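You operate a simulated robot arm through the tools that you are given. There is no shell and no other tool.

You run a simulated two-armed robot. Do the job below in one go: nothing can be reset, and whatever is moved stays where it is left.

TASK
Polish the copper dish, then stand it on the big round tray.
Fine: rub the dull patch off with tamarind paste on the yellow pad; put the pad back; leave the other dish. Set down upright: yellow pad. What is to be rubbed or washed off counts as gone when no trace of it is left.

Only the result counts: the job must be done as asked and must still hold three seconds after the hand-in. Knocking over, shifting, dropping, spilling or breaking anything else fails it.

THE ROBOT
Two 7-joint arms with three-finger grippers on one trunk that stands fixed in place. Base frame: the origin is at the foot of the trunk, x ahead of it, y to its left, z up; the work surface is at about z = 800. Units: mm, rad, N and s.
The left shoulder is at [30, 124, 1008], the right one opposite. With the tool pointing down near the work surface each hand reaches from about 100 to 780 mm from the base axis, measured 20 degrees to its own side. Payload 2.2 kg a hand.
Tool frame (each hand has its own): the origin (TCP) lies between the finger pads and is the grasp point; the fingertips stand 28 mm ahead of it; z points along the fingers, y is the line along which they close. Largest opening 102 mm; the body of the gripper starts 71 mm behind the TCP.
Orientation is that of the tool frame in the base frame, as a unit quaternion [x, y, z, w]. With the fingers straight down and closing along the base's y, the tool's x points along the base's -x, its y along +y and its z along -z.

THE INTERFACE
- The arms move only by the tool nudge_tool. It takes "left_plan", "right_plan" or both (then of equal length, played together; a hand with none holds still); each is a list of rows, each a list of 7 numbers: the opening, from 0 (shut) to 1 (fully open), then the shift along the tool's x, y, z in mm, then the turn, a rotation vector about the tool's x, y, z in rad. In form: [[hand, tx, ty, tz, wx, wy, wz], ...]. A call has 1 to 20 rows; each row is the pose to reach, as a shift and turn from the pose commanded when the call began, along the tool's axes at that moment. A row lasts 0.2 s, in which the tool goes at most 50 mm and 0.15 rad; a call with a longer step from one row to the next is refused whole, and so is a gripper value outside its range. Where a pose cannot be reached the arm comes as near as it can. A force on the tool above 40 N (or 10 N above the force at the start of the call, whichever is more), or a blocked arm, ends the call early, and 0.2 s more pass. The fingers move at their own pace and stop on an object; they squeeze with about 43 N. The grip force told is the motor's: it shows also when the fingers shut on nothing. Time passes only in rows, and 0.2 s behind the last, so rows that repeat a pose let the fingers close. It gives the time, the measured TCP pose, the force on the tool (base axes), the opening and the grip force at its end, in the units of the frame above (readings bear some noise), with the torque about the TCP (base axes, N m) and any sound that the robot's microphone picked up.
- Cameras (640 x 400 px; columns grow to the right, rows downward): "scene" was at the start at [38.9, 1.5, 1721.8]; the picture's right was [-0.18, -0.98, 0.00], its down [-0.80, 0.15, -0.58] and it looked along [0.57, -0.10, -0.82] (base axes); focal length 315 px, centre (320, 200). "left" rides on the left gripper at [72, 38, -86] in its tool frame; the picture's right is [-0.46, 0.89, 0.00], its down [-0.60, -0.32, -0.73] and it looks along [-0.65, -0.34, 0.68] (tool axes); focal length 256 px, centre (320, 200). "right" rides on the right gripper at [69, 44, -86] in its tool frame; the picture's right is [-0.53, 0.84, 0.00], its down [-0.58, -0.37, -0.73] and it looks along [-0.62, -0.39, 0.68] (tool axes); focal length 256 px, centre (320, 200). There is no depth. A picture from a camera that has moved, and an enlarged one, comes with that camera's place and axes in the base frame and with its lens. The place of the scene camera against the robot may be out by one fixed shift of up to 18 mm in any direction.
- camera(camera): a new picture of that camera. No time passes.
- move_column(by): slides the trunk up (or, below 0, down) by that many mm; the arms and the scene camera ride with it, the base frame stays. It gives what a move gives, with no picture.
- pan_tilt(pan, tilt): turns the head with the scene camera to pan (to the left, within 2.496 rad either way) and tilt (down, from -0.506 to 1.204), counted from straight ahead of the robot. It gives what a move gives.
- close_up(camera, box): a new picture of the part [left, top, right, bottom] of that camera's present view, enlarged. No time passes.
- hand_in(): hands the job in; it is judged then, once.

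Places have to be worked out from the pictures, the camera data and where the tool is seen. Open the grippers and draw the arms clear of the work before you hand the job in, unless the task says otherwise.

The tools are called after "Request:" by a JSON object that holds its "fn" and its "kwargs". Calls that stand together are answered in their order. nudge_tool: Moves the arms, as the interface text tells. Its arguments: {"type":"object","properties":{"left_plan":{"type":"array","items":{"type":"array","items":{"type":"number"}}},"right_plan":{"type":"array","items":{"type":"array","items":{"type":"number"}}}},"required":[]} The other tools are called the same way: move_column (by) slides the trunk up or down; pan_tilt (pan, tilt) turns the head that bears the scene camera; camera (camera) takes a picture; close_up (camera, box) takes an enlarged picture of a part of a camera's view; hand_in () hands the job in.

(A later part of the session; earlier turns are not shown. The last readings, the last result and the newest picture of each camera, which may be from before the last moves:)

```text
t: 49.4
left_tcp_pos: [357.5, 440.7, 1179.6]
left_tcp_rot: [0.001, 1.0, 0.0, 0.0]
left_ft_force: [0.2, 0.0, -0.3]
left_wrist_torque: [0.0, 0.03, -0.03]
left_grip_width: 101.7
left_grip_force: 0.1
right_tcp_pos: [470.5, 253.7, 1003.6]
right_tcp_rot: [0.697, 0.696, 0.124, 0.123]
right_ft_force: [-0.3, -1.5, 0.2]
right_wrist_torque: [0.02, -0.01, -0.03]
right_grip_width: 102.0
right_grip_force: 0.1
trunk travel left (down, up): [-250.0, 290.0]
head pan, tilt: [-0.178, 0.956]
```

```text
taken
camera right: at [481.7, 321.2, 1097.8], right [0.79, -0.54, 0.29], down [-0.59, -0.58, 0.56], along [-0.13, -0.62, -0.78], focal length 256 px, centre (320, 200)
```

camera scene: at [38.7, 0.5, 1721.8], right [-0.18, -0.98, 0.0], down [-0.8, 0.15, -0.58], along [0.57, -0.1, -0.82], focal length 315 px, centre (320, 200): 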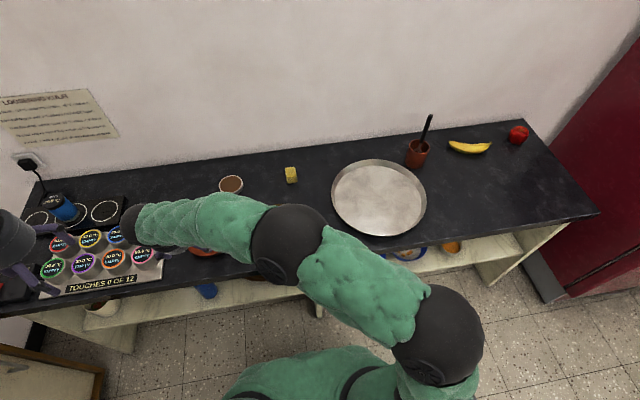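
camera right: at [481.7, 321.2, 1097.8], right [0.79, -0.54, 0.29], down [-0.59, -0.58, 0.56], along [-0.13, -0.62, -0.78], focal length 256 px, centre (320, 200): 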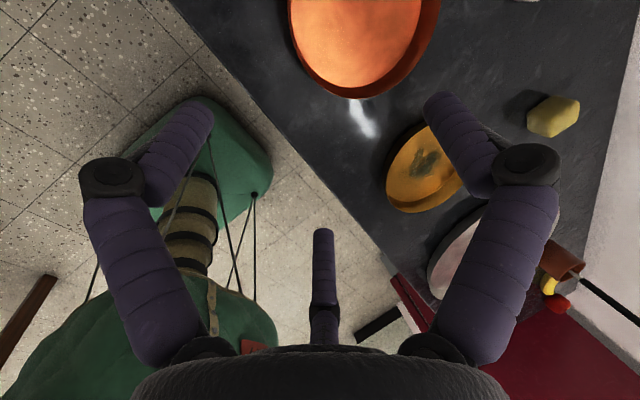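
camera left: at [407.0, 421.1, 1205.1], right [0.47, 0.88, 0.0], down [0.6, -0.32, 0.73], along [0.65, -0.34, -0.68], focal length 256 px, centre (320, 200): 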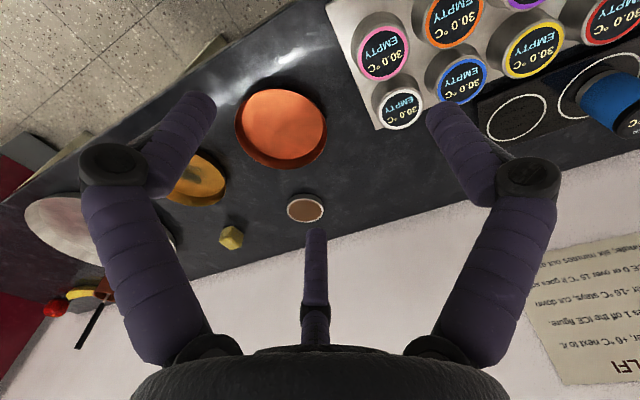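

The hand is across with the dish in view. I'll lower to a hover with the fingertips about 25 mm above the rim and the hand half closed, then check alignment.

Request:
{"fn": "nudge_tool", "kwargs": {"right_plan": [[0.8, -0.2, -7.4, 30, 0, 0, 0], [0.55, -0.5, -14.8, 60, 0, 0, 0], [0.55, -0.8, -22.1, 90, 0, 0, 0], [0.55, -1, -29.5, 120.1, 0, 0, 0], [0.55, -1, -29.5, 120.1, 0, 0, 0]]}}

Request:
{"fn": "camera", "kwargs": {"camera": "right"}}

Request:
{"fn": "camera", "kwargs": {"camera": "left"}}

Request:
{"fn": "close_up", "kwargs": {"camera": "scene", "box": [110, 170, 310, 300]}}

```text
t: 50.6
left_tcp_pos: [357.1, 441.9, 1179.4]
left_tcp_rot: [0.001, 1.0, 0.0, 0.0]
left_ft_force: [-0.6, 0.5, 0.1]
left_wrist_torque: [-0.01, 0.0, 0.04]
left_grip_width: 102.1
left_grip_force: 0.1
right_tcp_pos: [481.4, 251.3, 879.7]
right_tcp_rot: [0.696, 0.696, 0.123, 0.124]
right_ft_force: [-0.2, -0.2, 0.2]
right_wrist_torque: [-0.01, 0.0, 0.02]
right_grip_width: 55.8
right_grip_force: 0.1
trunk travel left (down, up): [-250.0, 290.0]
head pan, tilt: [-0.178, 0.956]
```

```text
taken
camera right: at [493.6, 319.3, 974.3], right [0.79, -0.53, 0.29], down [-0.59, -0.58, 0.56], along [-0.13, -0.62, -0.78], focal length 256 px, centre (320, 200)
```

right: 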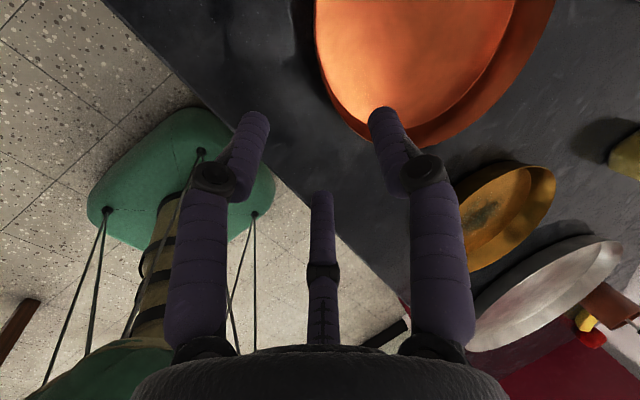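

```text
taken
camera left: at [285.3, 480.1, 1266.7], right [0.47, 0.88, 0.0], down [0.6, -0.32, 0.73], along [0.65, -0.34, -0.68], focal length 256 px, centre (320, 200)
```

left: 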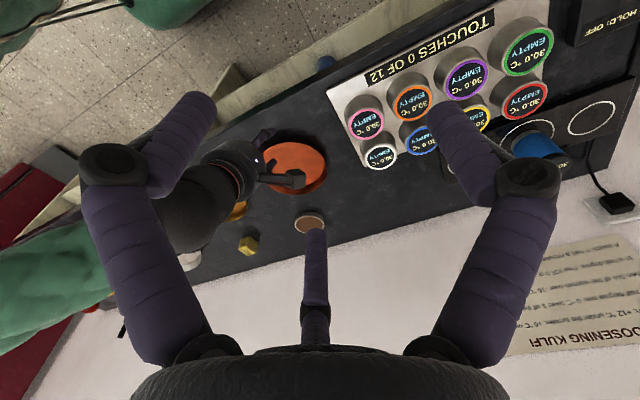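

```text
3.08 times, centred on (210, 235) of scene
camera zoom: at [38.6, 1.5, 1721.9], right [-0.18, -0.98, 0.0], down [-0.8, 0.15, -0.58], along [0.57, -0.1, -0.82], focal length 968 px, centre (658, 92)
```

zoom: 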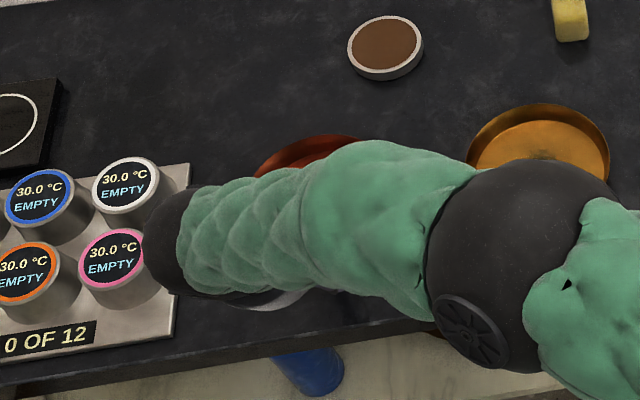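

The left wrist camera sees the right hand beside the dish. I'll enlarge that view and the right wrist view to check the fingers against the rim.

Request:
{"fn": "close_up", "kwargs": {"camera": "left", "box": [220, 110, 350, 210]}}

Request:
{"fn": "close_up", "kwargs": {"camera": "right", "box": [200, 0, 560, 225]}}

```text
4.00 times, centred on (285, 160) of left
camera zoom: at [285.3, 480.1, 1266.7], right [0.47, 0.88, 0.0], down [0.6, -0.32, 0.73], along [0.65, -0.34, -0.68], focal length 1024 px, centre (460, 360)
```

zoom: 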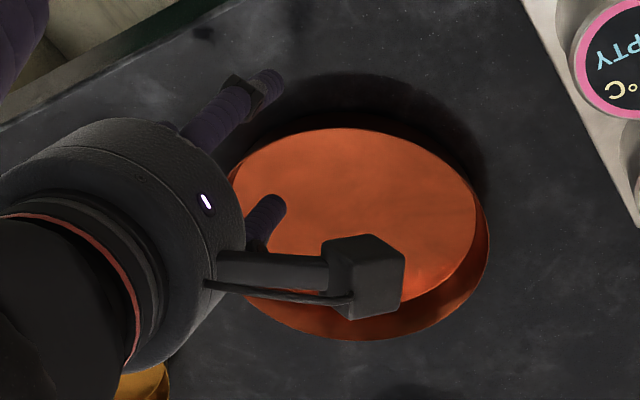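

```text
1.78 times, centred on (380, 112) of right
camera zoom: at [493.6, 319.3, 974.3], right [0.79, -0.53, 0.29], down [-0.59, -0.58, 0.56], along [-0.13, -0.62, -0.78], focal length 455 px, centre (213, 356)
```

zoom: 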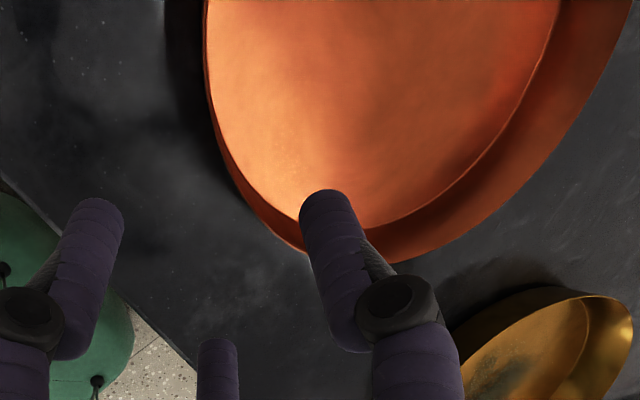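

The geometry is close, but the rim may be a few mm further out than I estimated. I'll zoom in on the near rim for a precise reading.

Request:
{"fn": "close_up", "kwargs": {"camera": "right", "box": [300, 60, 396, 150]}}

```text
4.44 times, centred on (348, 105) of right
camera zoom: at [493.6, 319.3, 974.3], right [0.79, -0.53, 0.29], down [-0.59, -0.58, 0.56], along [-0.13, -0.62, -0.78], focal length 1138 px, centre (196, 622)
```

zoom: 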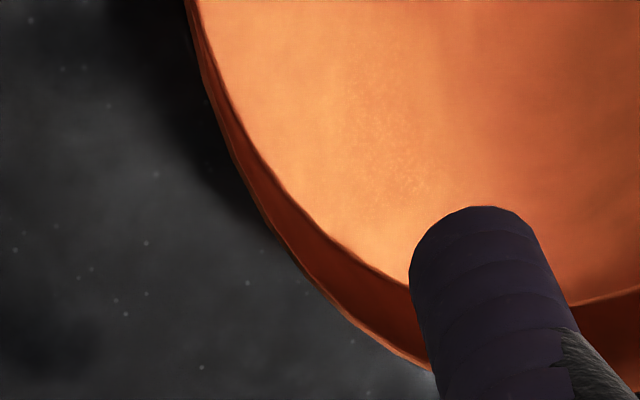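

From the right wrist view, the near rim lies at about x 514, y 245, with the wall leaning about 0.38 rad. I'll shift the hand to match and descend partway along the fingers.

Request:
{"fn": "nudge_tool", "kwargs": {"right_plan": [[0.45, -3, 7, 0, 0, 0, 0], [0.45, -3, 7, 15, 0, 0, 0], [0.45, -3, 7, 28, 0, 0, 0], [0.45, -3, 7, 38, 0, 0, 0], [0.45, -3, 7, 38, 0, 0, 0]]}}

Request:
{"fn": "camera", "kwargs": {"camera": "right"}}

Request:
{"fn": "close_up", "kwargs": {"camera": "right", "box": [220, 40, 440, 220]}}

Request:
{"fn": "close_up", "kwargs": {"camera": "left", "box": [220, 110, 350, 210]}}

```text
t: 51.8
left_tcp_pos: [358.0, 441.5, 1179.3]
left_tcp_rot: [0.001, 1.0, 0.0, 0.0]
left_ft_force: [0.5, 0.2, 0.1]
left_wrist_torque: [0.02, 0.0, -0.01]
left_grip_width: 101.8
left_grip_force: 0.0
right_tcp_pos: [502.2, 248.4, 844.4]
right_tcp_rot: [0.697, 0.695, 0.123, 0.124]
right_ft_force: [0.3, 0.4, -0.2]
right_wrist_torque: [-0.02, -0.02, 0.01]
right_grip_width: 45.8
right_grip_force: 0.0
trunk travel left (down, up): [-250.0, 290.0]
head pan, tilt: [-0.178, 0.956]
```

```text
taken
camera right: at [514.7, 315.5, 940.8], right [0.79, -0.54, 0.29], down [-0.59, -0.58, 0.56], along [-0.13, -0.62, -0.78], focal length 256 px, centre (320, 200)
```

right: 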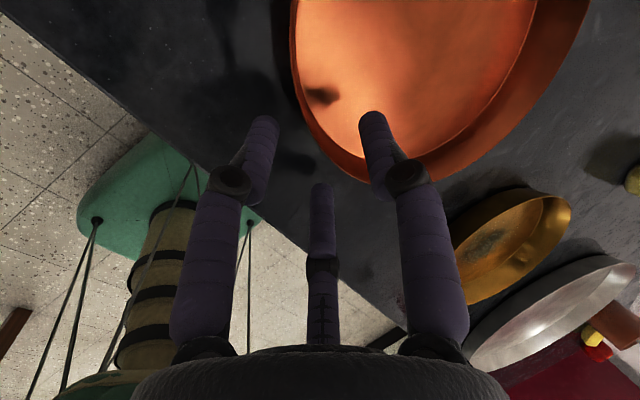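

```text
2.22 times, centred on (330, 130) of right
camera zoom: at [514.7, 315.5, 940.8], right [0.79, -0.54, 0.29], down [-0.59, -0.58, 0.56], along [-0.13, -0.62, -0.78], focal length 569 px, centre (298, 356)
```

zoom: 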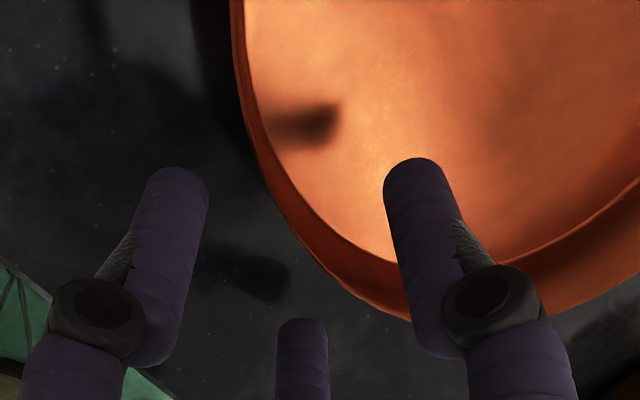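

```text
4.00 times, centred on (285, 160) of left
camera zoom: at [285.3, 480.1, 1266.6], right [0.47, 0.88, 0.0], down [0.6, -0.32, 0.73], along [0.65, -0.34, -0.68], focal length 1024 px, centre (460, 360)
```

zoom: 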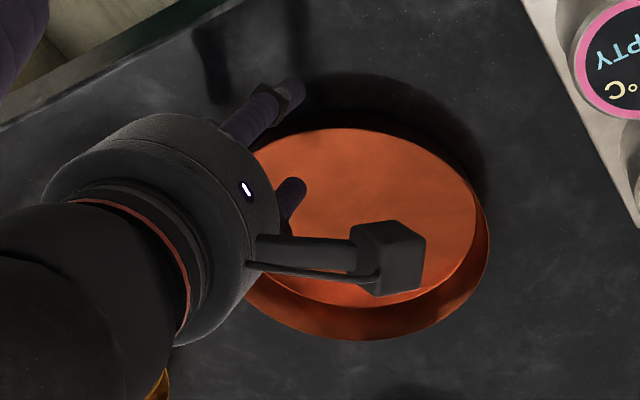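

The wall lies between the single inner finger and the two outer ones, nearly parallel to them. I'll close the hand to about 35 mm and descend the last 11 mm gently.

Request:
{"fn": "nudge_tool", "kwargs": {"right_plan": [[0.35, 0, -1.5, 0, 0, 0, 0], [0.35, 0, -1.5, 4, 0, 0, 0], [0.35, 0, -1.5, 8, 0, 0, 0], [0.35, 0, -1.5, 11, 0, 0, 0], [0.35, 0, -1.5, 11, 0, 0, 0]]}}

Request:
{"fn": "close_up", "kwargs": {"camera": "right", "box": [220, 40, 440, 220]}}

```text
t: 53.0
left_tcp_pos: [357.7, 441.4, 1180.2]
left_tcp_rot: [0.001, 1.0, -0.001, 0.001]
left_ft_force: [0.3, -0.8, 0.8]
left_wrist_torque: [-0.03, -0.03, 0.02]
left_grip_width: 102.0
left_grip_force: 0.0
right_tcp_pos: [505.7, 246.1, 835.6]
right_tcp_rot: [0.696, 0.696, 0.123, 0.123]
right_ft_force: [0.1, -0.1, -0.1]
right_wrist_torque: [-0.03, -0.01, 0.02]
right_grip_width: 35.8
right_grip_force: 0.1
trunk travel left (down, up): [-250.0, 290.0]
head pan, tilt: [-0.178, 0.956]
```

```text
2.22 times, centred on (330, 130) of right
camera zoom: at [518.0, 314.8, 930.7], right [0.79, -0.53, 0.29], down [-0.59, -0.58, 0.56], along [-0.13, -0.62, -0.78], focal length 569 px, centre (298, 356)
```

zoom: 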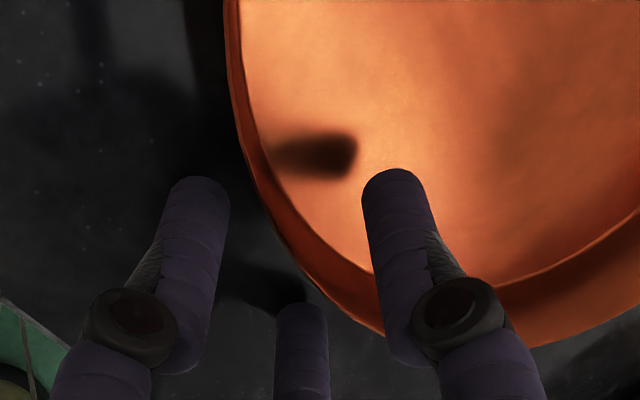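

There is no contact yet at z 835. I'll go 2 mm deeper and then close the fingers on the wall.

Request:
{"fn": "nudge_tool", "kwargs": {"right_plan": [[0.3, 0, 0, 1.2, 0, 0, 0], [0.3, 0, 0, 2.4, 0, 0, 0], [0.25, 0, 0, 2.4, 0, 0, 0]]}}

```text
t: 53.8
left_tcp_pos: [357.5, 442.6, 1180.1]
left_tcp_rot: [0.001, 1.0, 0.0, 0.0]
left_ft_force: [-0.1, -0.8, 0.0]
left_wrist_torque: [0.02, 0.0, 0.01]
left_grip_width: 102.1
left_grip_force: 0.1
right_tcp_pos: [507.5, 247.0, 832.7]
right_tcp_rot: [0.697, 0.696, 0.123, 0.123]
right_ft_force: [-0.1, 0.3, -0.3]
right_wrist_torque: [0.02, 0.0, 0.0]
right_grip_width: 25.6
right_grip_force: 0.1
trunk travel left (down, up): [-250.0, 290.0]
head pan, tilt: [-0.178, 0.956]
```

No contact with the table, so I'll close the fingers onto the wall now.

Request:
{"fn": "nudge_tool", "kwargs": {"right_plan": [[0.18, 0, 0, 0, 0, 0, 0], [0.1, 0, 0, 0, 0, 0, 0], [0, 0, 0, 0, 0, 0, 0], [0, 0, 0, 0, 0, 0, 0], [0, 0, 0, 0, 0, 0, 0]]}}

Request:
{"fn": "camera", "kwargs": {"camera": "right"}}

Request:
{"fn": "close_up", "kwargs": {"camera": "right", "box": [220, 40, 440, 220]}}

Request:
{"fn": "close_up", "kwargs": {"camera": "left", "box": [220, 110, 350, 210]}}

```text
t: 55.0
left_tcp_pos: [357.8, 442.4, 1180.2]
left_tcp_rot: [0.0, 1.0, -0.001, 0.0]
left_ft_force: [-0.3, -0.2, 0.4]
left_wrist_torque: [0.0, 0.01, -0.01]
left_grip_width: 102.0
left_grip_force: 0.0
right_tcp_pos: [506.4, 247.6, 833.1]
right_tcp_rot: [0.696, 0.697, 0.123, 0.122]
right_ft_force: [0.3, -0.3, -1.6]
right_wrist_torque: [0.01, 0.11, -0.02]
right_grip_width: 6.1
right_grip_force: 33.6
trunk travel left (down, up): [-250.0, 290.0]
head pan, tilt: [-0.178, 0.956]
```

```text
taken
camera right: at [518.4, 315.8, 927.9], right [0.79, -0.53, 0.29], down [-0.59, -0.58, 0.56], along [-0.13, -0.62, -0.77], focal length 256 px, centre (320, 200)
```

right: 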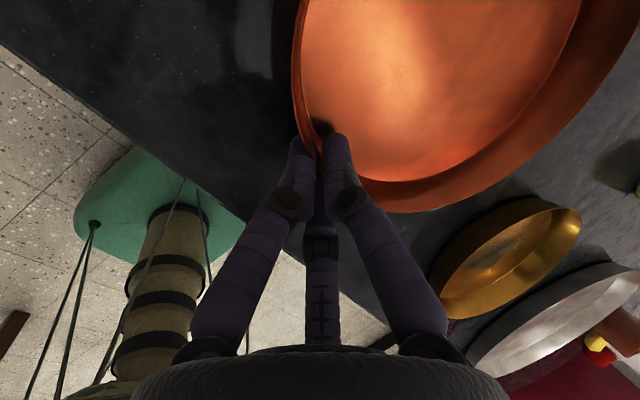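

```text
2.22 times, centred on (330, 130) of right
camera zoom: at [518.4, 315.8, 927.9], right [0.79, -0.53, 0.29], down [-0.59, -0.58, 0.56], along [-0.13, -0.62, -0.77], focal length 569 px, centre (298, 356)
```

zoom: 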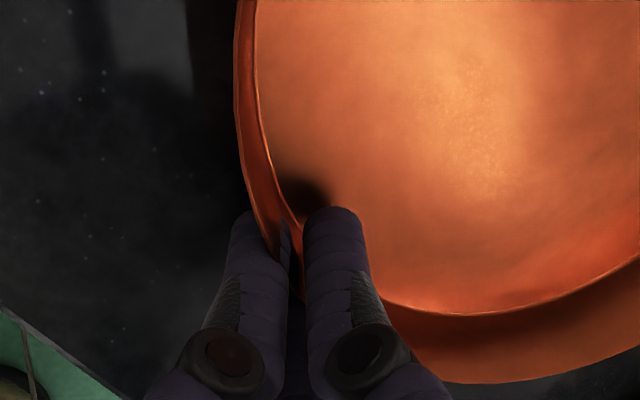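

```text
4.00 times, centred on (285, 160) of left
camera zoom: at [285.6, 480.2, 1266.5], right [0.47, 0.88, 0.0], down [0.6, -0.32, 0.73], along [0.65, -0.34, -0.68], focal length 1024 px, centre (460, 360)
```

zoom: 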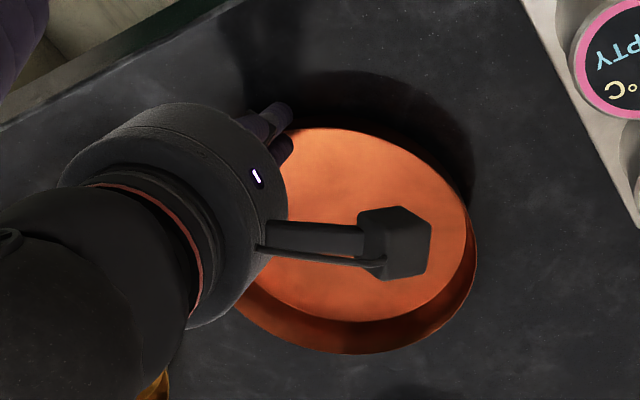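

The fingers closed to 6 mm on the dish wall with 34 N. I'll hold a moment and then lift just 15 mm as a test.

Request:
{"fn": "nudge_tool", "kwargs": {"right_plan": [[0, 0, 0, 0, 0, 0, 0], [0, 0, 0, 0, 0, 0, 0], [0, 0, 1.7, -4.7, 0, 0, 0], [0, 0, 3.4, -9.4, 0, 0, 0], [0, 0, 5.1, -14.1, 0, 0, 0], [0, 0, 5.1, -14.1, 0, 0, 0]]}}

Request:
{"fn": "camera", "kwargs": {"camera": "right"}}

Request:
{"fn": "close_up", "kwargs": {"camera": "left", "box": [220, 110, 350, 210]}}

Request:
{"fn": "close_up", "kwargs": {"camera": "scene", "box": [110, 170, 310, 300]}}

```text
t: 56.4
left_tcp_pos: [357.0, 441.7, 1179.0]
left_tcp_rot: [0.001, 1.0, 0.0, 0.0]
left_ft_force: [-0.5, -0.4, -0.3]
left_wrist_torque: [0.0, 0.02, -0.02]
left_grip_width: 102.2
left_grip_force: 0.0
right_tcp_pos: [504.7, 248.7, 848.1]
right_tcp_rot: [0.697, 0.696, 0.122, 0.123]
right_ft_force: [0.2, 0.1, -2.0]
right_wrist_torque: [0.01, 0.1, -0.02]
right_grip_width: 6.0
right_grip_force: 33.9
trunk travel left (down, up): [-250.0, 290.0]
head pan, tilt: [-0.178, 0.956]
```

```text
taken
camera right: at [517.6, 315.9, 943.2], right [0.79, -0.53, 0.29], down [-0.59, -0.58, 0.56], along [-0.13, -0.62, -0.77], focal length 256 px, centre (320, 200)
```

right: 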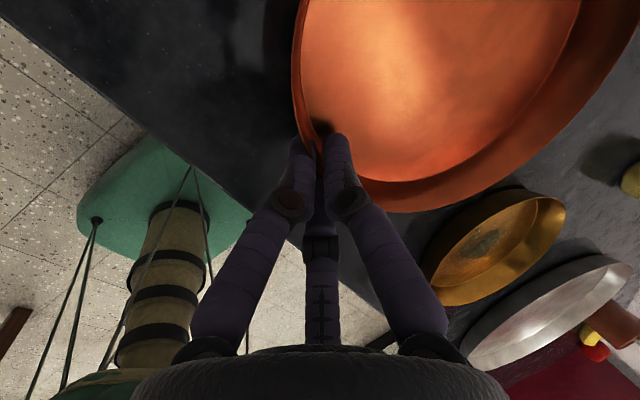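

```text
4.00 times, centred on (285, 160) of left
camera zoom: at [285.6, 480.3, 1266.4], right [0.47, 0.88, 0.0], down [0.6, -0.32, 0.73], along [0.65, -0.34, -0.68], focal length 1024 px, centre (460, 360)
```

zoom: 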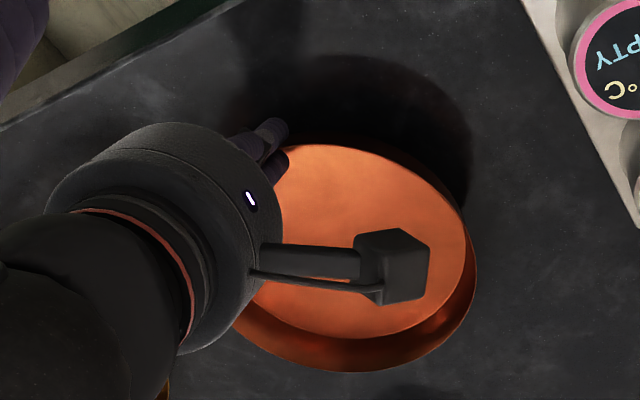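

```text
3.08 times, centred on (210, 235) of scene
camera zoom: at [39.0, 1.8, 1721.8], right [-0.18, -0.98, 0.0], down [-0.8, 0.15, -0.58], along [0.57, -0.1, -0.82], focal length 968 px, centre (658, 92)
```

zoom: 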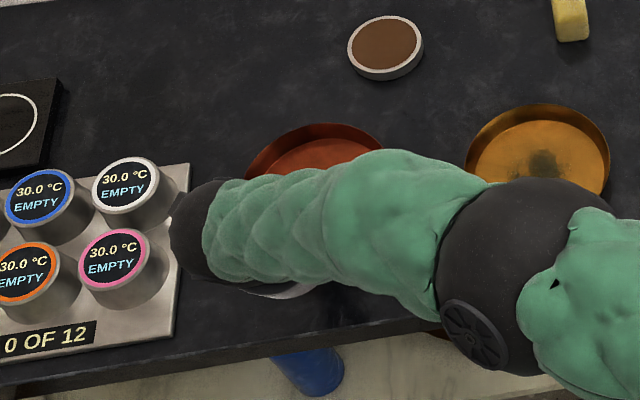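

The dish came up with the hand at only about 2 N (0.2 kg) and stays put in the grip, perhaps tilted a few degrees. I'll lift it another 100 mm slowly.

Request:
{"fn": "nudge_tool", "kwargs": {"right_plan": [[0, 0, 6.9, -18.8, 0, 0, 0], [0, 0, 13.7, -37.6, 0, 0, 0], [0, 0, 20.6, -56.3, 0, 0, 0], [0, 0, 27.4, -75.1, 0, 0, 0], [0, 0, 34.3, -93.9, 0, 0, 0], [0, 0, 34.3, -93.9, 0, 0, 0]]}}

Request:
{"fn": "camera", "kwargs": {"camera": "right"}}

Request:
{"fn": "camera", "kwargs": {"camera": "left"}}

Request:
{"fn": "camera", "kwargs": {"camera": "scene"}}

```text
t: 57.8
left_tcp_pos: [357.7, 441.7, 1179.0]
left_tcp_rot: [0.001, 1.0, 0.0, 0.0]
left_ft_force: [0.4, 0.0, 0.4]
left_wrist_torque: [0.02, -0.02, 0.01]
left_grip_width: 102.1
left_grip_force: 0.1
right_tcp_pos: [507.6, 245.3, 948.4]
right_tcp_rot: [0.697, 0.696, 0.123, 0.123]
right_ft_force: [0.6, 0.6, -1.9]
right_wrist_torque: [0.02, 0.14, 0.0]
right_grip_width: 6.0
right_grip_force: 33.6
trunk travel left (down, up): [-250.0, 290.0]
head pan, tilt: [-0.178, 0.956]
```

```text
taken
camera right: at [519.1, 314.3, 1043.1], right [0.79, -0.53, 0.29], down [-0.59, -0.58, 0.56], along [-0.13, -0.62, -0.77], focal length 256 px, centre (320, 200)
```

right: 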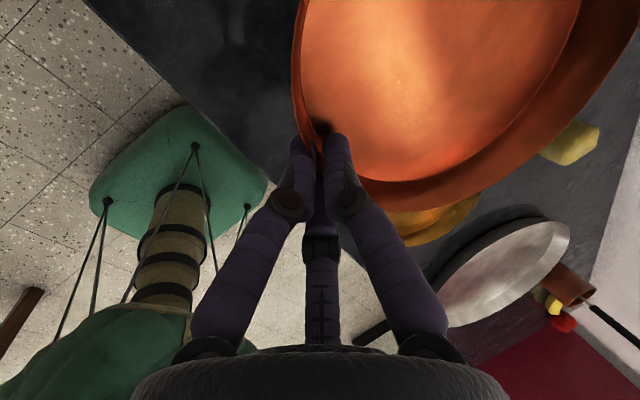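

```text
taken
camera left: at [285.8, 480.4, 1266.3], right [0.47, 0.88, 0.0], down [0.6, -0.32, 0.73], along [0.65, -0.34, -0.68], focal length 256 px, centre (320, 200)
```

left: 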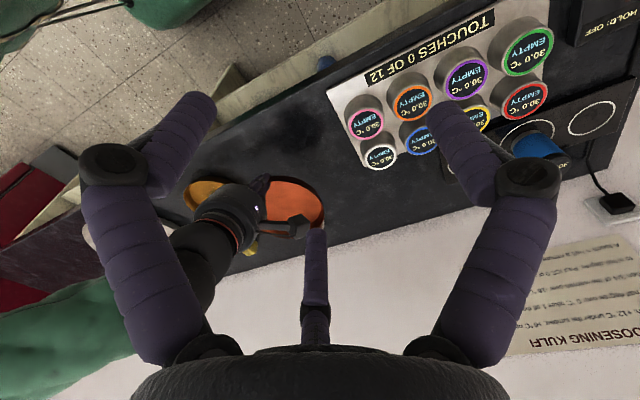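

```text
taken
camera scene: at [39.2, 2.0, 1721.8], right [-0.18, -0.98, 0.0], down [-0.8, 0.15, -0.58], along [0.57, -0.1, -0.82], focal length 315 px, centre (320, 200)
```

scene: 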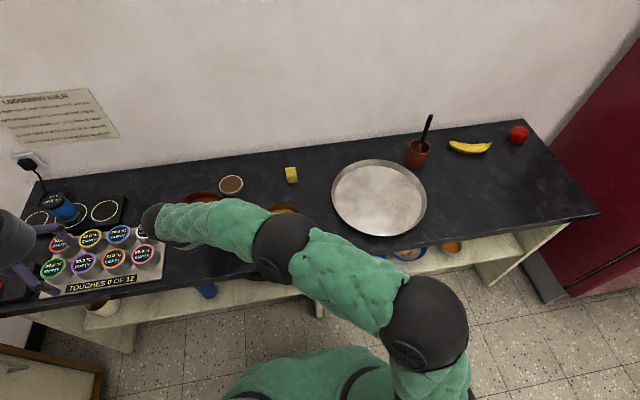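

The dish rides steadily in the grip. I'll now carry it slowly across to the tray side at this height.

Request:
{"fn": "nudge_tool", "kwargs": {"right_plan": [[0, -10, 0.8, 0.3, 0, 0, 0], [0, -30, 2.4, 0.9, 0, 0, 0], [0, -60, 4.8, 1.7, 0, 0, 0], [0, -92, 7.3, 2.7, 0, 0, 0], [0, -124, 9.9, 3.6, 0, 0, 0], [0, -156, 12.4, 4.5, 0, 0, 0], [0, -188, 15, 5.5, 0, 0, 0], [0, -220, 17.5, 6.4, 0, 0, 0], [0, -252, 20.1, 7.3, 0, 0, 0], [0, -284, 22.6, 8.3, 0, 0, 0], [0, -316, 25.2, 9.2, 0, 0, 0], [0, -348, 27.7, 10.1, 0, 0, 0], [0, -380, 30.3, 11.1, 0, 0, 0], [0, -412, 32.8, 12, 0, 0, 0], [0, -444, 35.4, 12.9, 0, 0, 0], [0, -476, 37.9, 13.9, 0, 0, 0], [0, -506, 40.3, 14.8, 0, 0, 0], [0, -536, 42.7, 15.6, 0, 0, 0], [0, -556, 44.3, 16.2, 0, 0, 0], [0, -566, 45.1, 16.5, 0, 0, 0]]}}

Request:
{"fn": "camera", "kwargs": {"camera": "scene"}}

Request:
{"fn": "camera", "kwargs": {"camera": "right"}}

Request:
{"fn": "camera", "kwargs": {"camera": "left"}}

```text
t: 62.0
left_tcp_pos: [358.7, 441.4, 1180.6]
left_tcp_rot: [0.001, 1.0, 0.0, 0.0]
left_ft_force: [0.4, 0.1, 0.6]
left_wrist_torque: [-0.01, -0.02, -0.01]
left_grip_width: 101.9
left_grip_force: 0.0
right_tcp_pos: [554.5, -319.0, 946.5]
right_tcp_rot: [0.696, 0.697, 0.122, 0.123]
right_ft_force: [-0.5, 0.4, -1.3]
right_wrist_torque: [-0.01, 0.11, -0.03]
right_grip_width: 5.9
right_grip_force: 33.3
trunk travel left (down, up): [-250.0, 290.0]
head pan, tilt: [-0.178, 0.956]
```

```text
taken
camera scene: at [38.7, 1.2, 1721.8], right [-0.18, -0.98, 0.0], down [-0.8, 0.15, -0.58], along [0.57, -0.1, -0.82], focal length 315 px, centre (320, 200)
```

scene: 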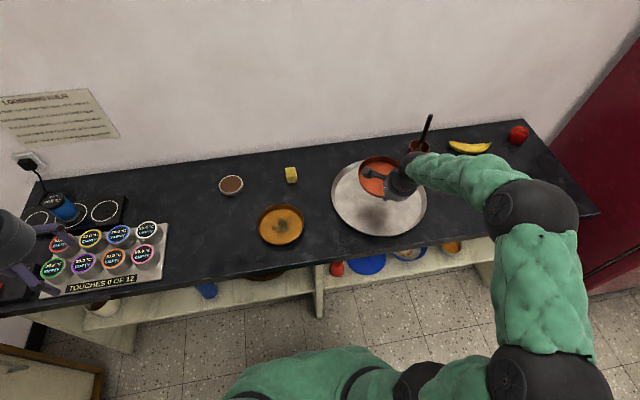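

```text
taken
camera right: at [566.6, -250.6, 1042.0], right [0.79, -0.53, 0.29], down [-0.59, -0.58, 0.56], along [-0.13, -0.62, -0.77], focal length 256 px, centre (320, 200)
```

right: 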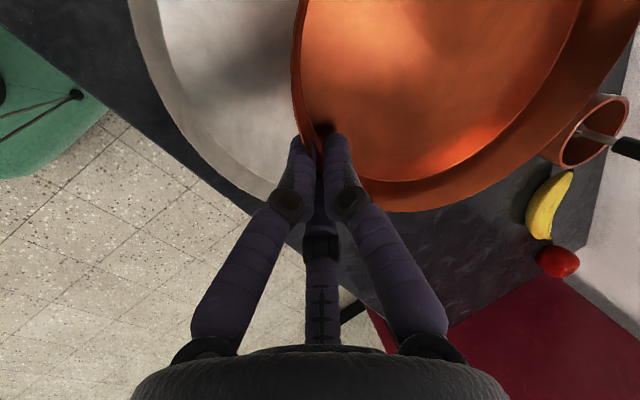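

```text
taken
camera left: at [285.4, 479.8, 1266.7], right [0.47, 0.88, 0.0], down [0.6, -0.32, 0.73], along [0.65, -0.34, -0.68], focal length 256 px, centre (320, 200)
```

left: 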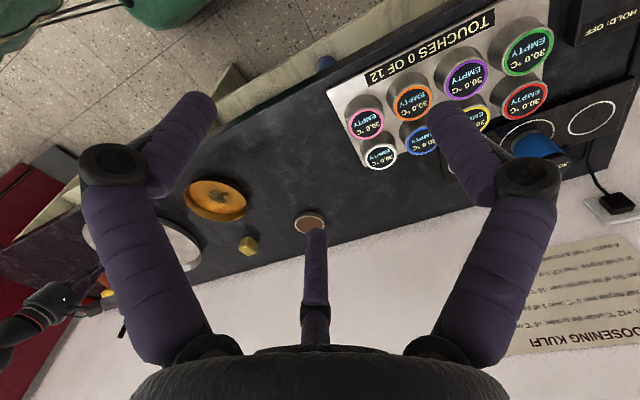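

The dish now hovers over the tray. I'll enlarge the scene view to judge the dish's position and tilt relative to it.

Request:
{"fn": "close_up", "kwargs": {"camera": "scene", "box": [320, 130, 450, 250]}}

Request:
{"fn": "close_up", "kwargs": {"camera": "scene", "box": [350, 145, 420, 205]}}

```text
3.33 times, centred on (385, 190) of scene
camera zoom: at [38.7, 1.2, 1721.8], right [-0.18, -0.98, 0.0], down [-0.8, 0.15, -0.58], along [0.57, -0.1, -0.82], focal length 1049 px, centre (103, 233)
```

zoom: 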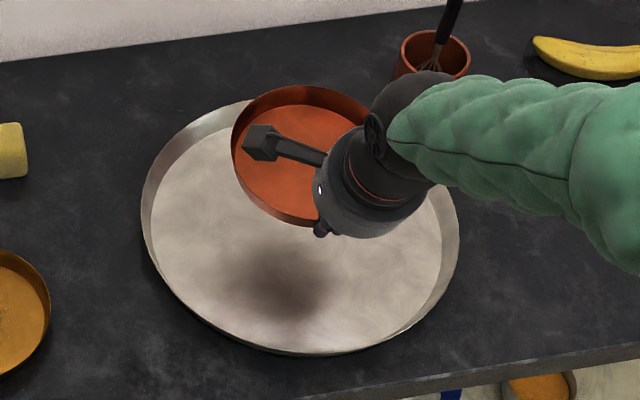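

```text
6.67 times, centred on (385, 175) of scene
camera zoom: at [38.7, 1.2, 1721.8], right [-0.18, -0.98, 0.0], down [-0.8, 0.15, -0.58], along [0.57, -0.1, -0.82], focal length 2098 px, centre (-113, 367)
```

zoom: 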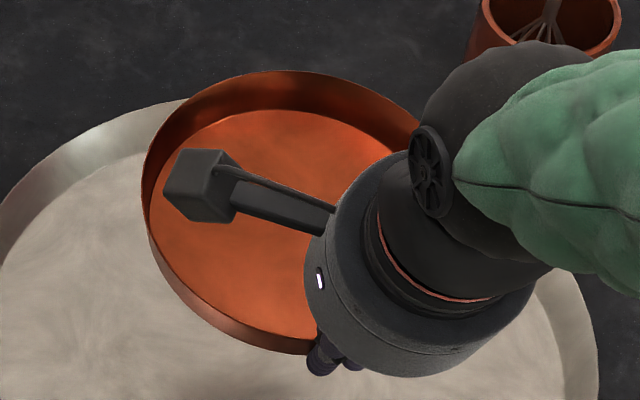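

The rim ellipse looks rounder than a level dish should, so the far side seems tilted up by roughly 10°. I'll zoom in more to measure this before lowering.

Request:
{"fn": "close_up", "kwargs": {"camera": "scene", "box": [352, 152, 402, 202]}}

Request:
{"fn": "close_up", "kwargs": {"camera": "right", "box": [260, 0, 640, 230]}}

```text
8.00 times, centred on (377, 177) of scene
camera zoom: at [38.7, 1.2, 1721.8], right [-0.18, -0.98, 0.0], down [-0.8, 0.15, -0.58], along [0.57, -0.1, -0.82], focal length 2517 px, centre (-136, 384)
```

zoom: 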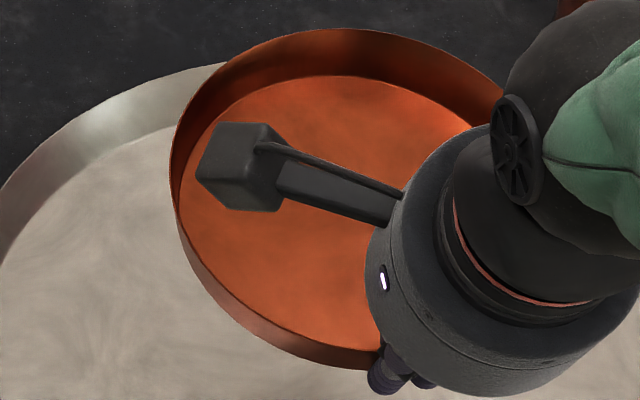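

```text
1.68 times, centred on (450, 115) of right
camera zoom: at [566.6, -250.6, 1042.0], right [0.79, -0.53, 0.29], down [-0.59, -0.58, 0.56], along [-0.13, -0.62, -0.77], focal length 431 px, centre (101, 343)
```

zoom: 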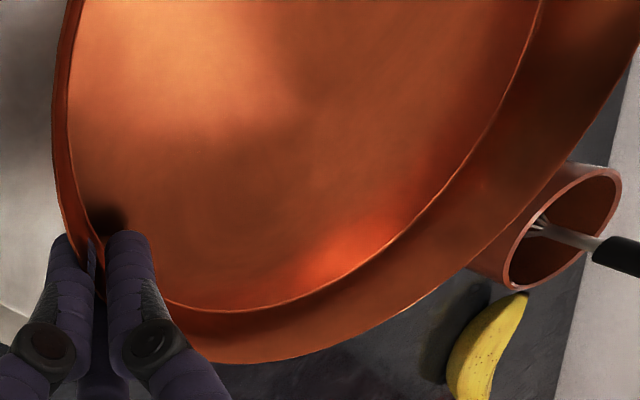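

I judge the dish to be pitched up about 0.18 rad at the far side and raised about 0.06 rad on the left. I'll rotate the hand to level it here in the air and then re-check.

Request:
{"fn": "nudge_tool", "kwargs": {"right_plan": [[0, 0, 0, 0, 0.045, -0.014, -0.005], [0, 0, 0, 0, 0.09, -0.028, -0.01], [0, 0, 0, 0, 0.135, -0.042, -0.015], [0, 0, 0, 0, 0.18, -0.056, -0.02], [0, 0, 0, 0, 0.18, -0.056, -0.02]]}}

Request:
{"fn": "close_up", "kwargs": {"camera": "scene", "box": [352, 152, 402, 202]}}

Request:
{"fn": "camera", "kwargs": {"camera": "right"}}

Request:
{"fn": "close_up", "kwargs": {"camera": "scene", "box": [320, 130, 450, 250]}}

```text
t: 63.2
left_tcp_pos: [356.5, 440.9, 1179.9]
left_tcp_rot: [0.001, 1.0, 0.0, 0.0]
left_ft_force: [0.7, 1.0, -1.1]
left_wrist_torque: [-0.03, -0.01, -0.02]
left_grip_width: 101.9
left_grip_force: 0.0
right_tcp_pos: [554.0, -318.0, 946.6]
right_tcp_rot: [0.701, 0.707, 0.038, 0.081]
right_ft_force: [0.2, -0.2, -1.6]
right_wrist_torque: [0.0, 0.11, 0.02]
right_grip_width: 6.2
right_grip_force: 33.2
trunk travel left (down, up): [-250.0, 290.0]
head pan, tilt: [-0.178, 0.956]
```

```text
8.00 times, centred on (377, 177) of scene
camera zoom: at [38.7, 1.4, 1721.8], right [-0.18, -0.98, 0.0], down [-0.8, 0.15, -0.58], along [0.57, -0.1, -0.82], focal length 2517 px, centre (-136, 384)
```

zoom: 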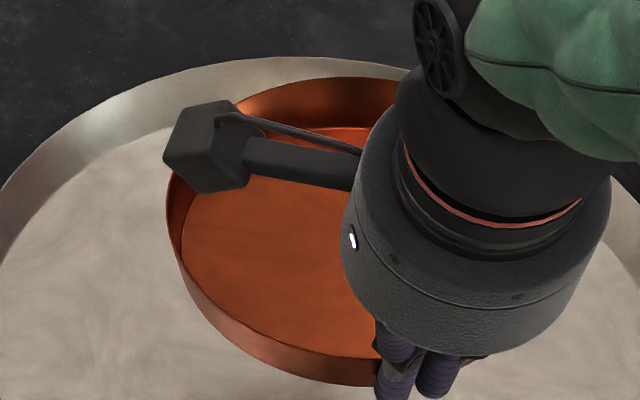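

```text
taken
camera right: at [582.5, -244.9, 1034.0], right [0.84, -0.52, 0.17], down [-0.48, -0.54, 0.69], along [-0.27, -0.66, -0.7], focal length 256 px, centre (320, 200)
```

right: 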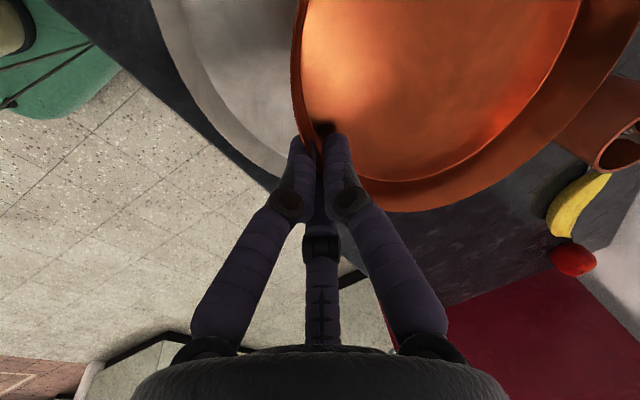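

```text
3.33 times, centred on (385, 190) of scene
camera zoom: at [38.7, 1.4, 1721.8], right [-0.18, -0.98, 0.0], down [-0.8, 0.15, -0.58], along [0.57, -0.1, -0.82], focal length 1049 px, centre (103, 233)
```

zoom: 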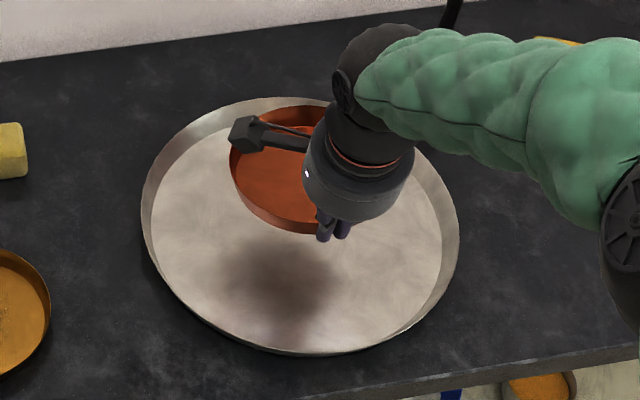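

The rim ellipse now matches a level dish. I'll centre it a little better over the tray and lower it by 95 mm.

Request:
{"fn": "nudge_tool", "kwargs": {"right_plan": [[0, -8, 5.8, 1.5, 0, 0, 0], [0, -6.8, 2.6, 20.2, 0, 0, 0], [0, -5.7, -0.6, 38.8, 0, 0, 0], [0, -4.5, -3.7, 57.5, 0, 0, 0], [0, -3.3, -6.9, 76.2, 0, 0, 0], [0, -2.2, -10.1, 94.8, 0, 0, 0], [0, -2.2, -10.1, 94.8, 0, 0, 0]]}}

Request:
{"fn": "close_up", "kwargs": {"camera": "scene", "box": [320, 130, 450, 250]}}

Request:
{"fn": "camera", "kwargs": {"camera": "right"}}

```text
t: 64.8
left_tcp_pos: [357.3, 440.5, 1179.3]
left_tcp_rot: [0.001, 1.0, -0.001, 0.001]
left_ft_force: [0.5, -0.5, -0.5]
left_wrist_torque: [0.03, 0.01, 0.01]
left_grip_width: 101.9
left_grip_force: 0.0
right_tcp_pos: [558.9, -327.6, 851.0]
right_tcp_rot: [0.701, 0.707, 0.039, 0.081]
right_ft_force: [0.1, 0.1, -1.2]
right_wrist_torque: [-0.04, 0.1, -0.01]
right_grip_width: 6.0
right_grip_force: 33.5
trunk travel left (down, up): [-250.0, 290.0]
head pan, tilt: [-0.178, 0.956]
```

```text
3.33 times, centred on (385, 190) of scene
camera zoom: at [38.6, 1.6, 1721.8], right [-0.18, -0.98, 0.0], down [-0.8, 0.15, -0.58], along [0.57, -0.1, -0.82], focal length 1049 px, centre (103, 233)
```

zoom: 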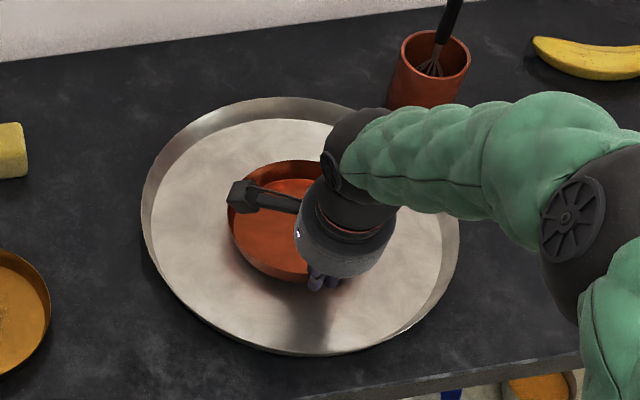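

```text
taken
camera right: at [587.6, -254.0, 938.9], right [0.84, -0.52, 0.17], down [-0.48, -0.54, 0.69], along [-0.27, -0.66, -0.7], focal length 256 px, centre (320, 200)
```

right: 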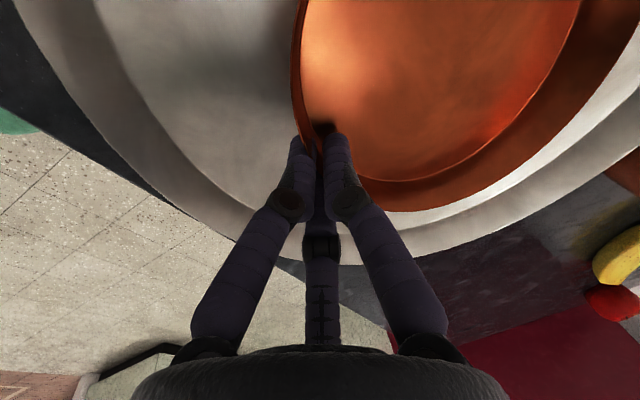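

The dish is about 14 mm above the tray floor and nicely inside it. I'll lower it in small steps and watch the force.

Request:
{"fn": "nudge_tool", "kwargs": {"right_plan": [[0, 0.18, -0.5, 2.95, 0, 0, 0], [0, 0.37, -1.0, 5.9, 0, 0, 0], [0, 0.55, -1.5, 8.84, 0, 0, 0], [0, 0.55, -1.5, 8.84, 0, 0, 0]]}}

Request:
{"fn": "close_up", "kwargs": {"camera": "scene", "box": [340, 160, 420, 220]}}

```text
t: 65.8
left_tcp_pos: [357.4, 441.1, 1180.4]
left_tcp_rot: [0.0, 1.0, 0.0, 0.0]
left_ft_force: [0.1, -0.8, 0.0]
left_wrist_torque: [-0.02, -0.02, -0.01]
left_grip_width: 102.0
left_grip_force: 0.1
right_tcp_pos: [559.8, -328.3, 843.2]
right_tcp_rot: [0.702, 0.706, 0.039, 0.081]
right_ft_force: [-1.2, -0.9, 4.8]
right_wrist_torque: [0.24, -0.67, -0.07]
right_grip_width: 6.2
right_grip_force: 34.0
trunk travel left (down, up): [-250.0, 290.0]
head pan, tilt: [-0.178, 0.956]
```

```text
6.67 times, centred on (380, 190) of scene
camera zoom: at [38.1, 1.6, 1721.9], right [-0.18, -0.98, 0.0], down [-0.8, 0.15, -0.58], along [0.57, -0.1, -0.82], focal length 2098 px, centre (-80, 267)
```

zoom: 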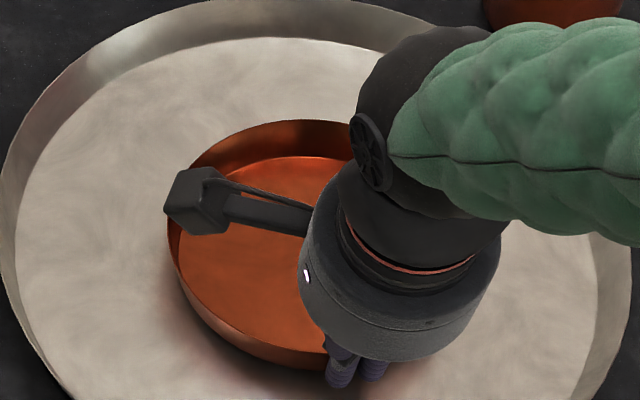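

The contact came early at the far-left edge, as the torque puts it about 124 mm ahead and 43 mm left of the TCP. The dish is now tipped slightly down that way, so I'll raise 2 mm and correct the tilt by about 0.045 rad on each axis.

Request:
{"fn": "nudge_tool", "kwargs": {"right_plan": [[0, -0.12, 0.33, -1.96, 0, 0, 0], [0, -0.12, 0.33, -1.96, -0.0225, 0.0218, 0.0051], [0, -0.12, 0.33, -1.96, -0.045, 0.0437, 0.0103], [0, -0.12, 0.33, -1.96, -0.045, 0.0437, 0.0103]]}}

```text
t: 66.8
left_tcp_pos: [358.5, 441.0, 1180.2]
left_tcp_rot: [0.0, 1.0, -0.001, 0.0]
left_ft_force: [0.0, 0.3, -0.6]
left_wrist_torque: [0.01, -0.03, -0.05]
left_grip_width: 102.0
left_grip_force: 0.0
right_tcp_pos: [559.2, -326.7, 845.7]
right_tcp_rot: [0.702, 0.704, 0.071, 0.081]
right_ft_force: [-0.2, -1.0, -2.5]
right_wrist_torque: [0.03, 0.14, -0.03]
right_grip_width: 6.1
right_grip_force: 33.2
trunk travel left (down, up): [-250.0, 290.0]
head pan, tilt: [-0.178, 0.956]
```

The dish is free of contact again. I'll lower in 2 mm steps.

Request:
{"fn": "nudge_tool", "kwargs": {"right_plan": [[0, 0.03, -0.43, 1.95, 0, 0, 0], [0, 0.06, -0.85, 3.9, 0, 0, 0], [0, 0.09, -1.28, 5.86, 0, 0, 0], [0, 0.09, -1.28, 5.86, 0, 0, 0]]}}

```text
t: 67.8
left_tcp_pos: [357.1, 441.2, 1179.8]
left_tcp_rot: [0.001, 1.0, 0.0, 0.0]
left_ft_force: [0.9, 0.1, 0.6]
left_wrist_torque: [-0.01, 0.0, 0.0]
left_grip_width: 101.9
left_grip_force: 0.1
right_tcp_pos: [559.4, -326.6, 840.1]
right_tcp_rot: [0.702, 0.703, 0.071, 0.082]
right_ft_force: [2.6, -1.3, 3.2]
right_wrist_torque: [-0.16, -0.58, -0.06]
right_grip_width: 6.0
right_grip_force: 33.8
trunk travel left (down, up): [-250.0, 290.0]
head pan, tilt: [-0.178, 0.956]
```

Contact is still at the far edge but now nearly central, so I'll raise 2 mm, pitch the far side up another 0.04 rad and lower again.

Request:
{"fn": "nudge_tool", "kwargs": {"right_plan": [[0, -0.03, 0.43, -1.95, 0, 0, 0], [0, -0.03, 0.43, -1.95, -0.02, 0, 0], [0, -0.03, 0.43, -1.95, -0.04, 0, 0], [0, 0, 0, 0, -0.04, 0, 0], [0, 0.03, -0.43, 1.95, -0.04, 0, 0], [0, 0.05, -0.64, 2.93, -0.04, 0, 0], [0, 0.05, -0.64, 2.93, -0.04, 0, 0]]}}

```text
t: 69.4
left_tcp_pos: [357.0, 441.1, 1179.9]
left_tcp_rot: [0.0, 1.0, 0.0, 0.001]
left_ft_force: [0.5, 0.3, -0.9]
left_wrist_torque: [0.03, 0.01, -0.01]
left_grip_width: 101.7
left_grip_force: 0.0
right_tcp_pos: [560.7, -326.5, 838.8]
right_tcp_rot: [0.7, 0.702, 0.086, 0.097]
right_ft_force: [-1.4, 0.1, 10.4]
right_wrist_torque: [-0.15, -0.06, -0.07]
right_grip_width: 6.2
right_grip_force: 34.1
trunk travel left (down, up): [-250.0, 290.0]
head pan, tilt: [-0.178, 0.956]
```

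Contact has now moved to under the grip, so the dish is close to flat on the tray. I'll ease up 1 mm to take off the excess force and look.

Request:
{"fn": "nudge_tool", "kwargs": {"right_plan": [[0, -0.01, 0.25, -0.97, 0, 0, 0], [0, -0.01, 0.25, -0.97, 0, 0, 0]]}}

Request:
{"fn": "close_up", "kwargs": {"camera": "scene", "box": [340, 160, 420, 220]}}

Request:
{"fn": "camera", "kwargs": {"camera": "right"}}

```text
t: 70.0
left_tcp_pos: [357.3, 441.9, 1180.8]
left_tcp_rot: [0.0, 1.0, 0.0, 0.001]
left_ft_force: [0.3, 0.2, -0.6]
left_wrist_torque: [0.01, 0.01, 0.01]
left_grip_width: 102.0
left_grip_force: 0.0
right_tcp_pos: [559.9, -326.0, 836.9]
right_tcp_rot: [0.7, 0.703, 0.085, 0.095]
right_ft_force: [1.1, -1.9, 5.8]
right_wrist_torque: [-0.24, -0.07, 0.02]
right_grip_width: 6.0
right_grip_force: 33.5
trunk travel left (down, up): [-250.0, 290.0]
head pan, tilt: [-0.178, 0.956]
```

```text
6.67 times, centred on (380, 190) of scene
camera zoom: at [38.5, 1.6, 1721.8], right [-0.18, -0.98, 0.0], down [-0.8, 0.15, -0.58], along [0.57, -0.1, -0.82], focal length 2098 px, centre (-80, 267)
```

zoom: 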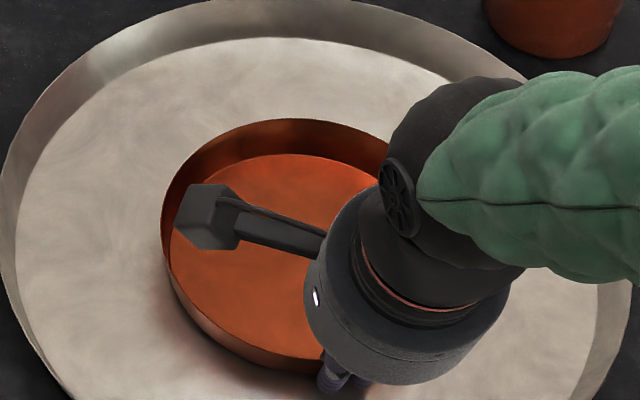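

```text
taken
camera right: at [580.7, -256.1, 930.2], right [0.82, -0.53, 0.22], down [-0.54, -0.57, 0.62], along [-0.2, -0.63, -0.75], focal length 256 px, centre (320, 200)
```

right: 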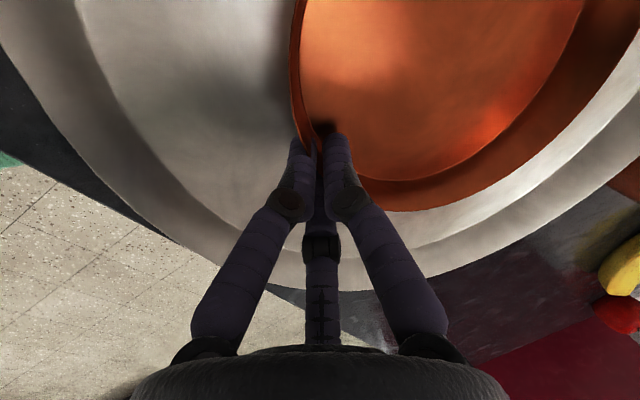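

The dish rests on the tray with about 6 N and at most a couple of mm of gap at the far edge. I'll open the fingers gently.

Request:
{"fn": "nudge_tool", "kwargs": {"right_plan": [[0.1, 0, 0, 0, 0, 0, 0], [0.16, 0, 0, 0, 0, 0, 0], [0.24, 0, 0, 0, 0, 0, 0], [0.32, 0, 0, 0, 0, 0, 0], [0.32, 0, 0, 0, 0, 0, 0]]}}

Request:
{"fn": "camera", "kwargs": {"camera": "right"}}

Request:
{"fn": "close_up", "kwargs": {"camera": "scene", "box": [340, 160, 420, 220]}}

```text
t: 71.2
left_tcp_pos: [357.1, 441.0, 1179.5]
left_tcp_rot: [0.001, 1.0, -0.001, 0.0]
left_ft_force: [-0.3, 0.6, -0.2]
left_wrist_torque: [0.02, 0.02, 0.01]
left_grip_width: 101.9
left_grip_force: 0.0
right_tcp_pos: [560.4, -325.6, 837.8]
right_tcp_rot: [0.7, 0.703, 0.085, 0.094]
right_ft_force: [0.4, 0.1, 0.4]
right_wrist_torque: [0.02, 0.01, 0.0]
right_grip_width: 32.6
right_grip_force: 0.0
trunk travel left (down, up): [-250.0, 290.0]
head pan, tilt: [-0.178, 0.956]
```

```text
taken
camera right: at [580.7, -256.1, 929.9], right [0.82, -0.53, 0.22], down [-0.54, -0.57, 0.62], along [-0.2, -0.63, -0.75], focal length 256 px, centre (320, 200)
```

right: 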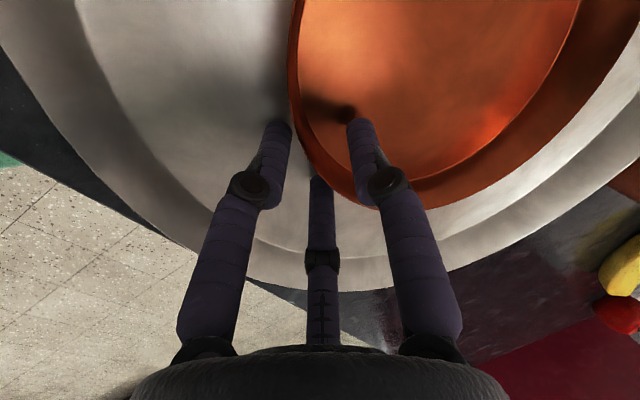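

```text
6.67 times, centred on (380, 190) of scene
camera zoom: at [38.8, 1.5, 1721.8], right [-0.18, -0.98, 0.0], down [-0.8, 0.15, -0.58], along [0.57, -0.1, -0.82], focal length 2098 px, centre (-80, 267)
```

zoom: 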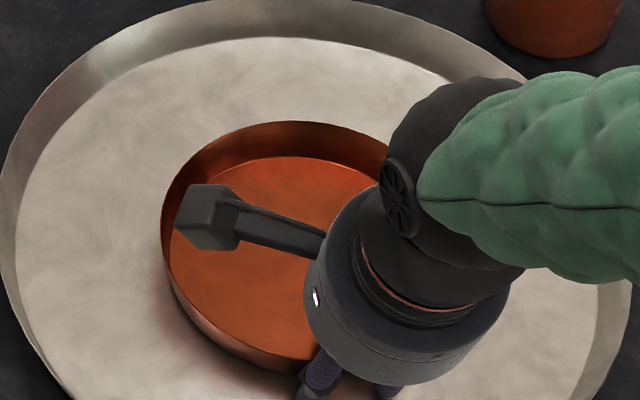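

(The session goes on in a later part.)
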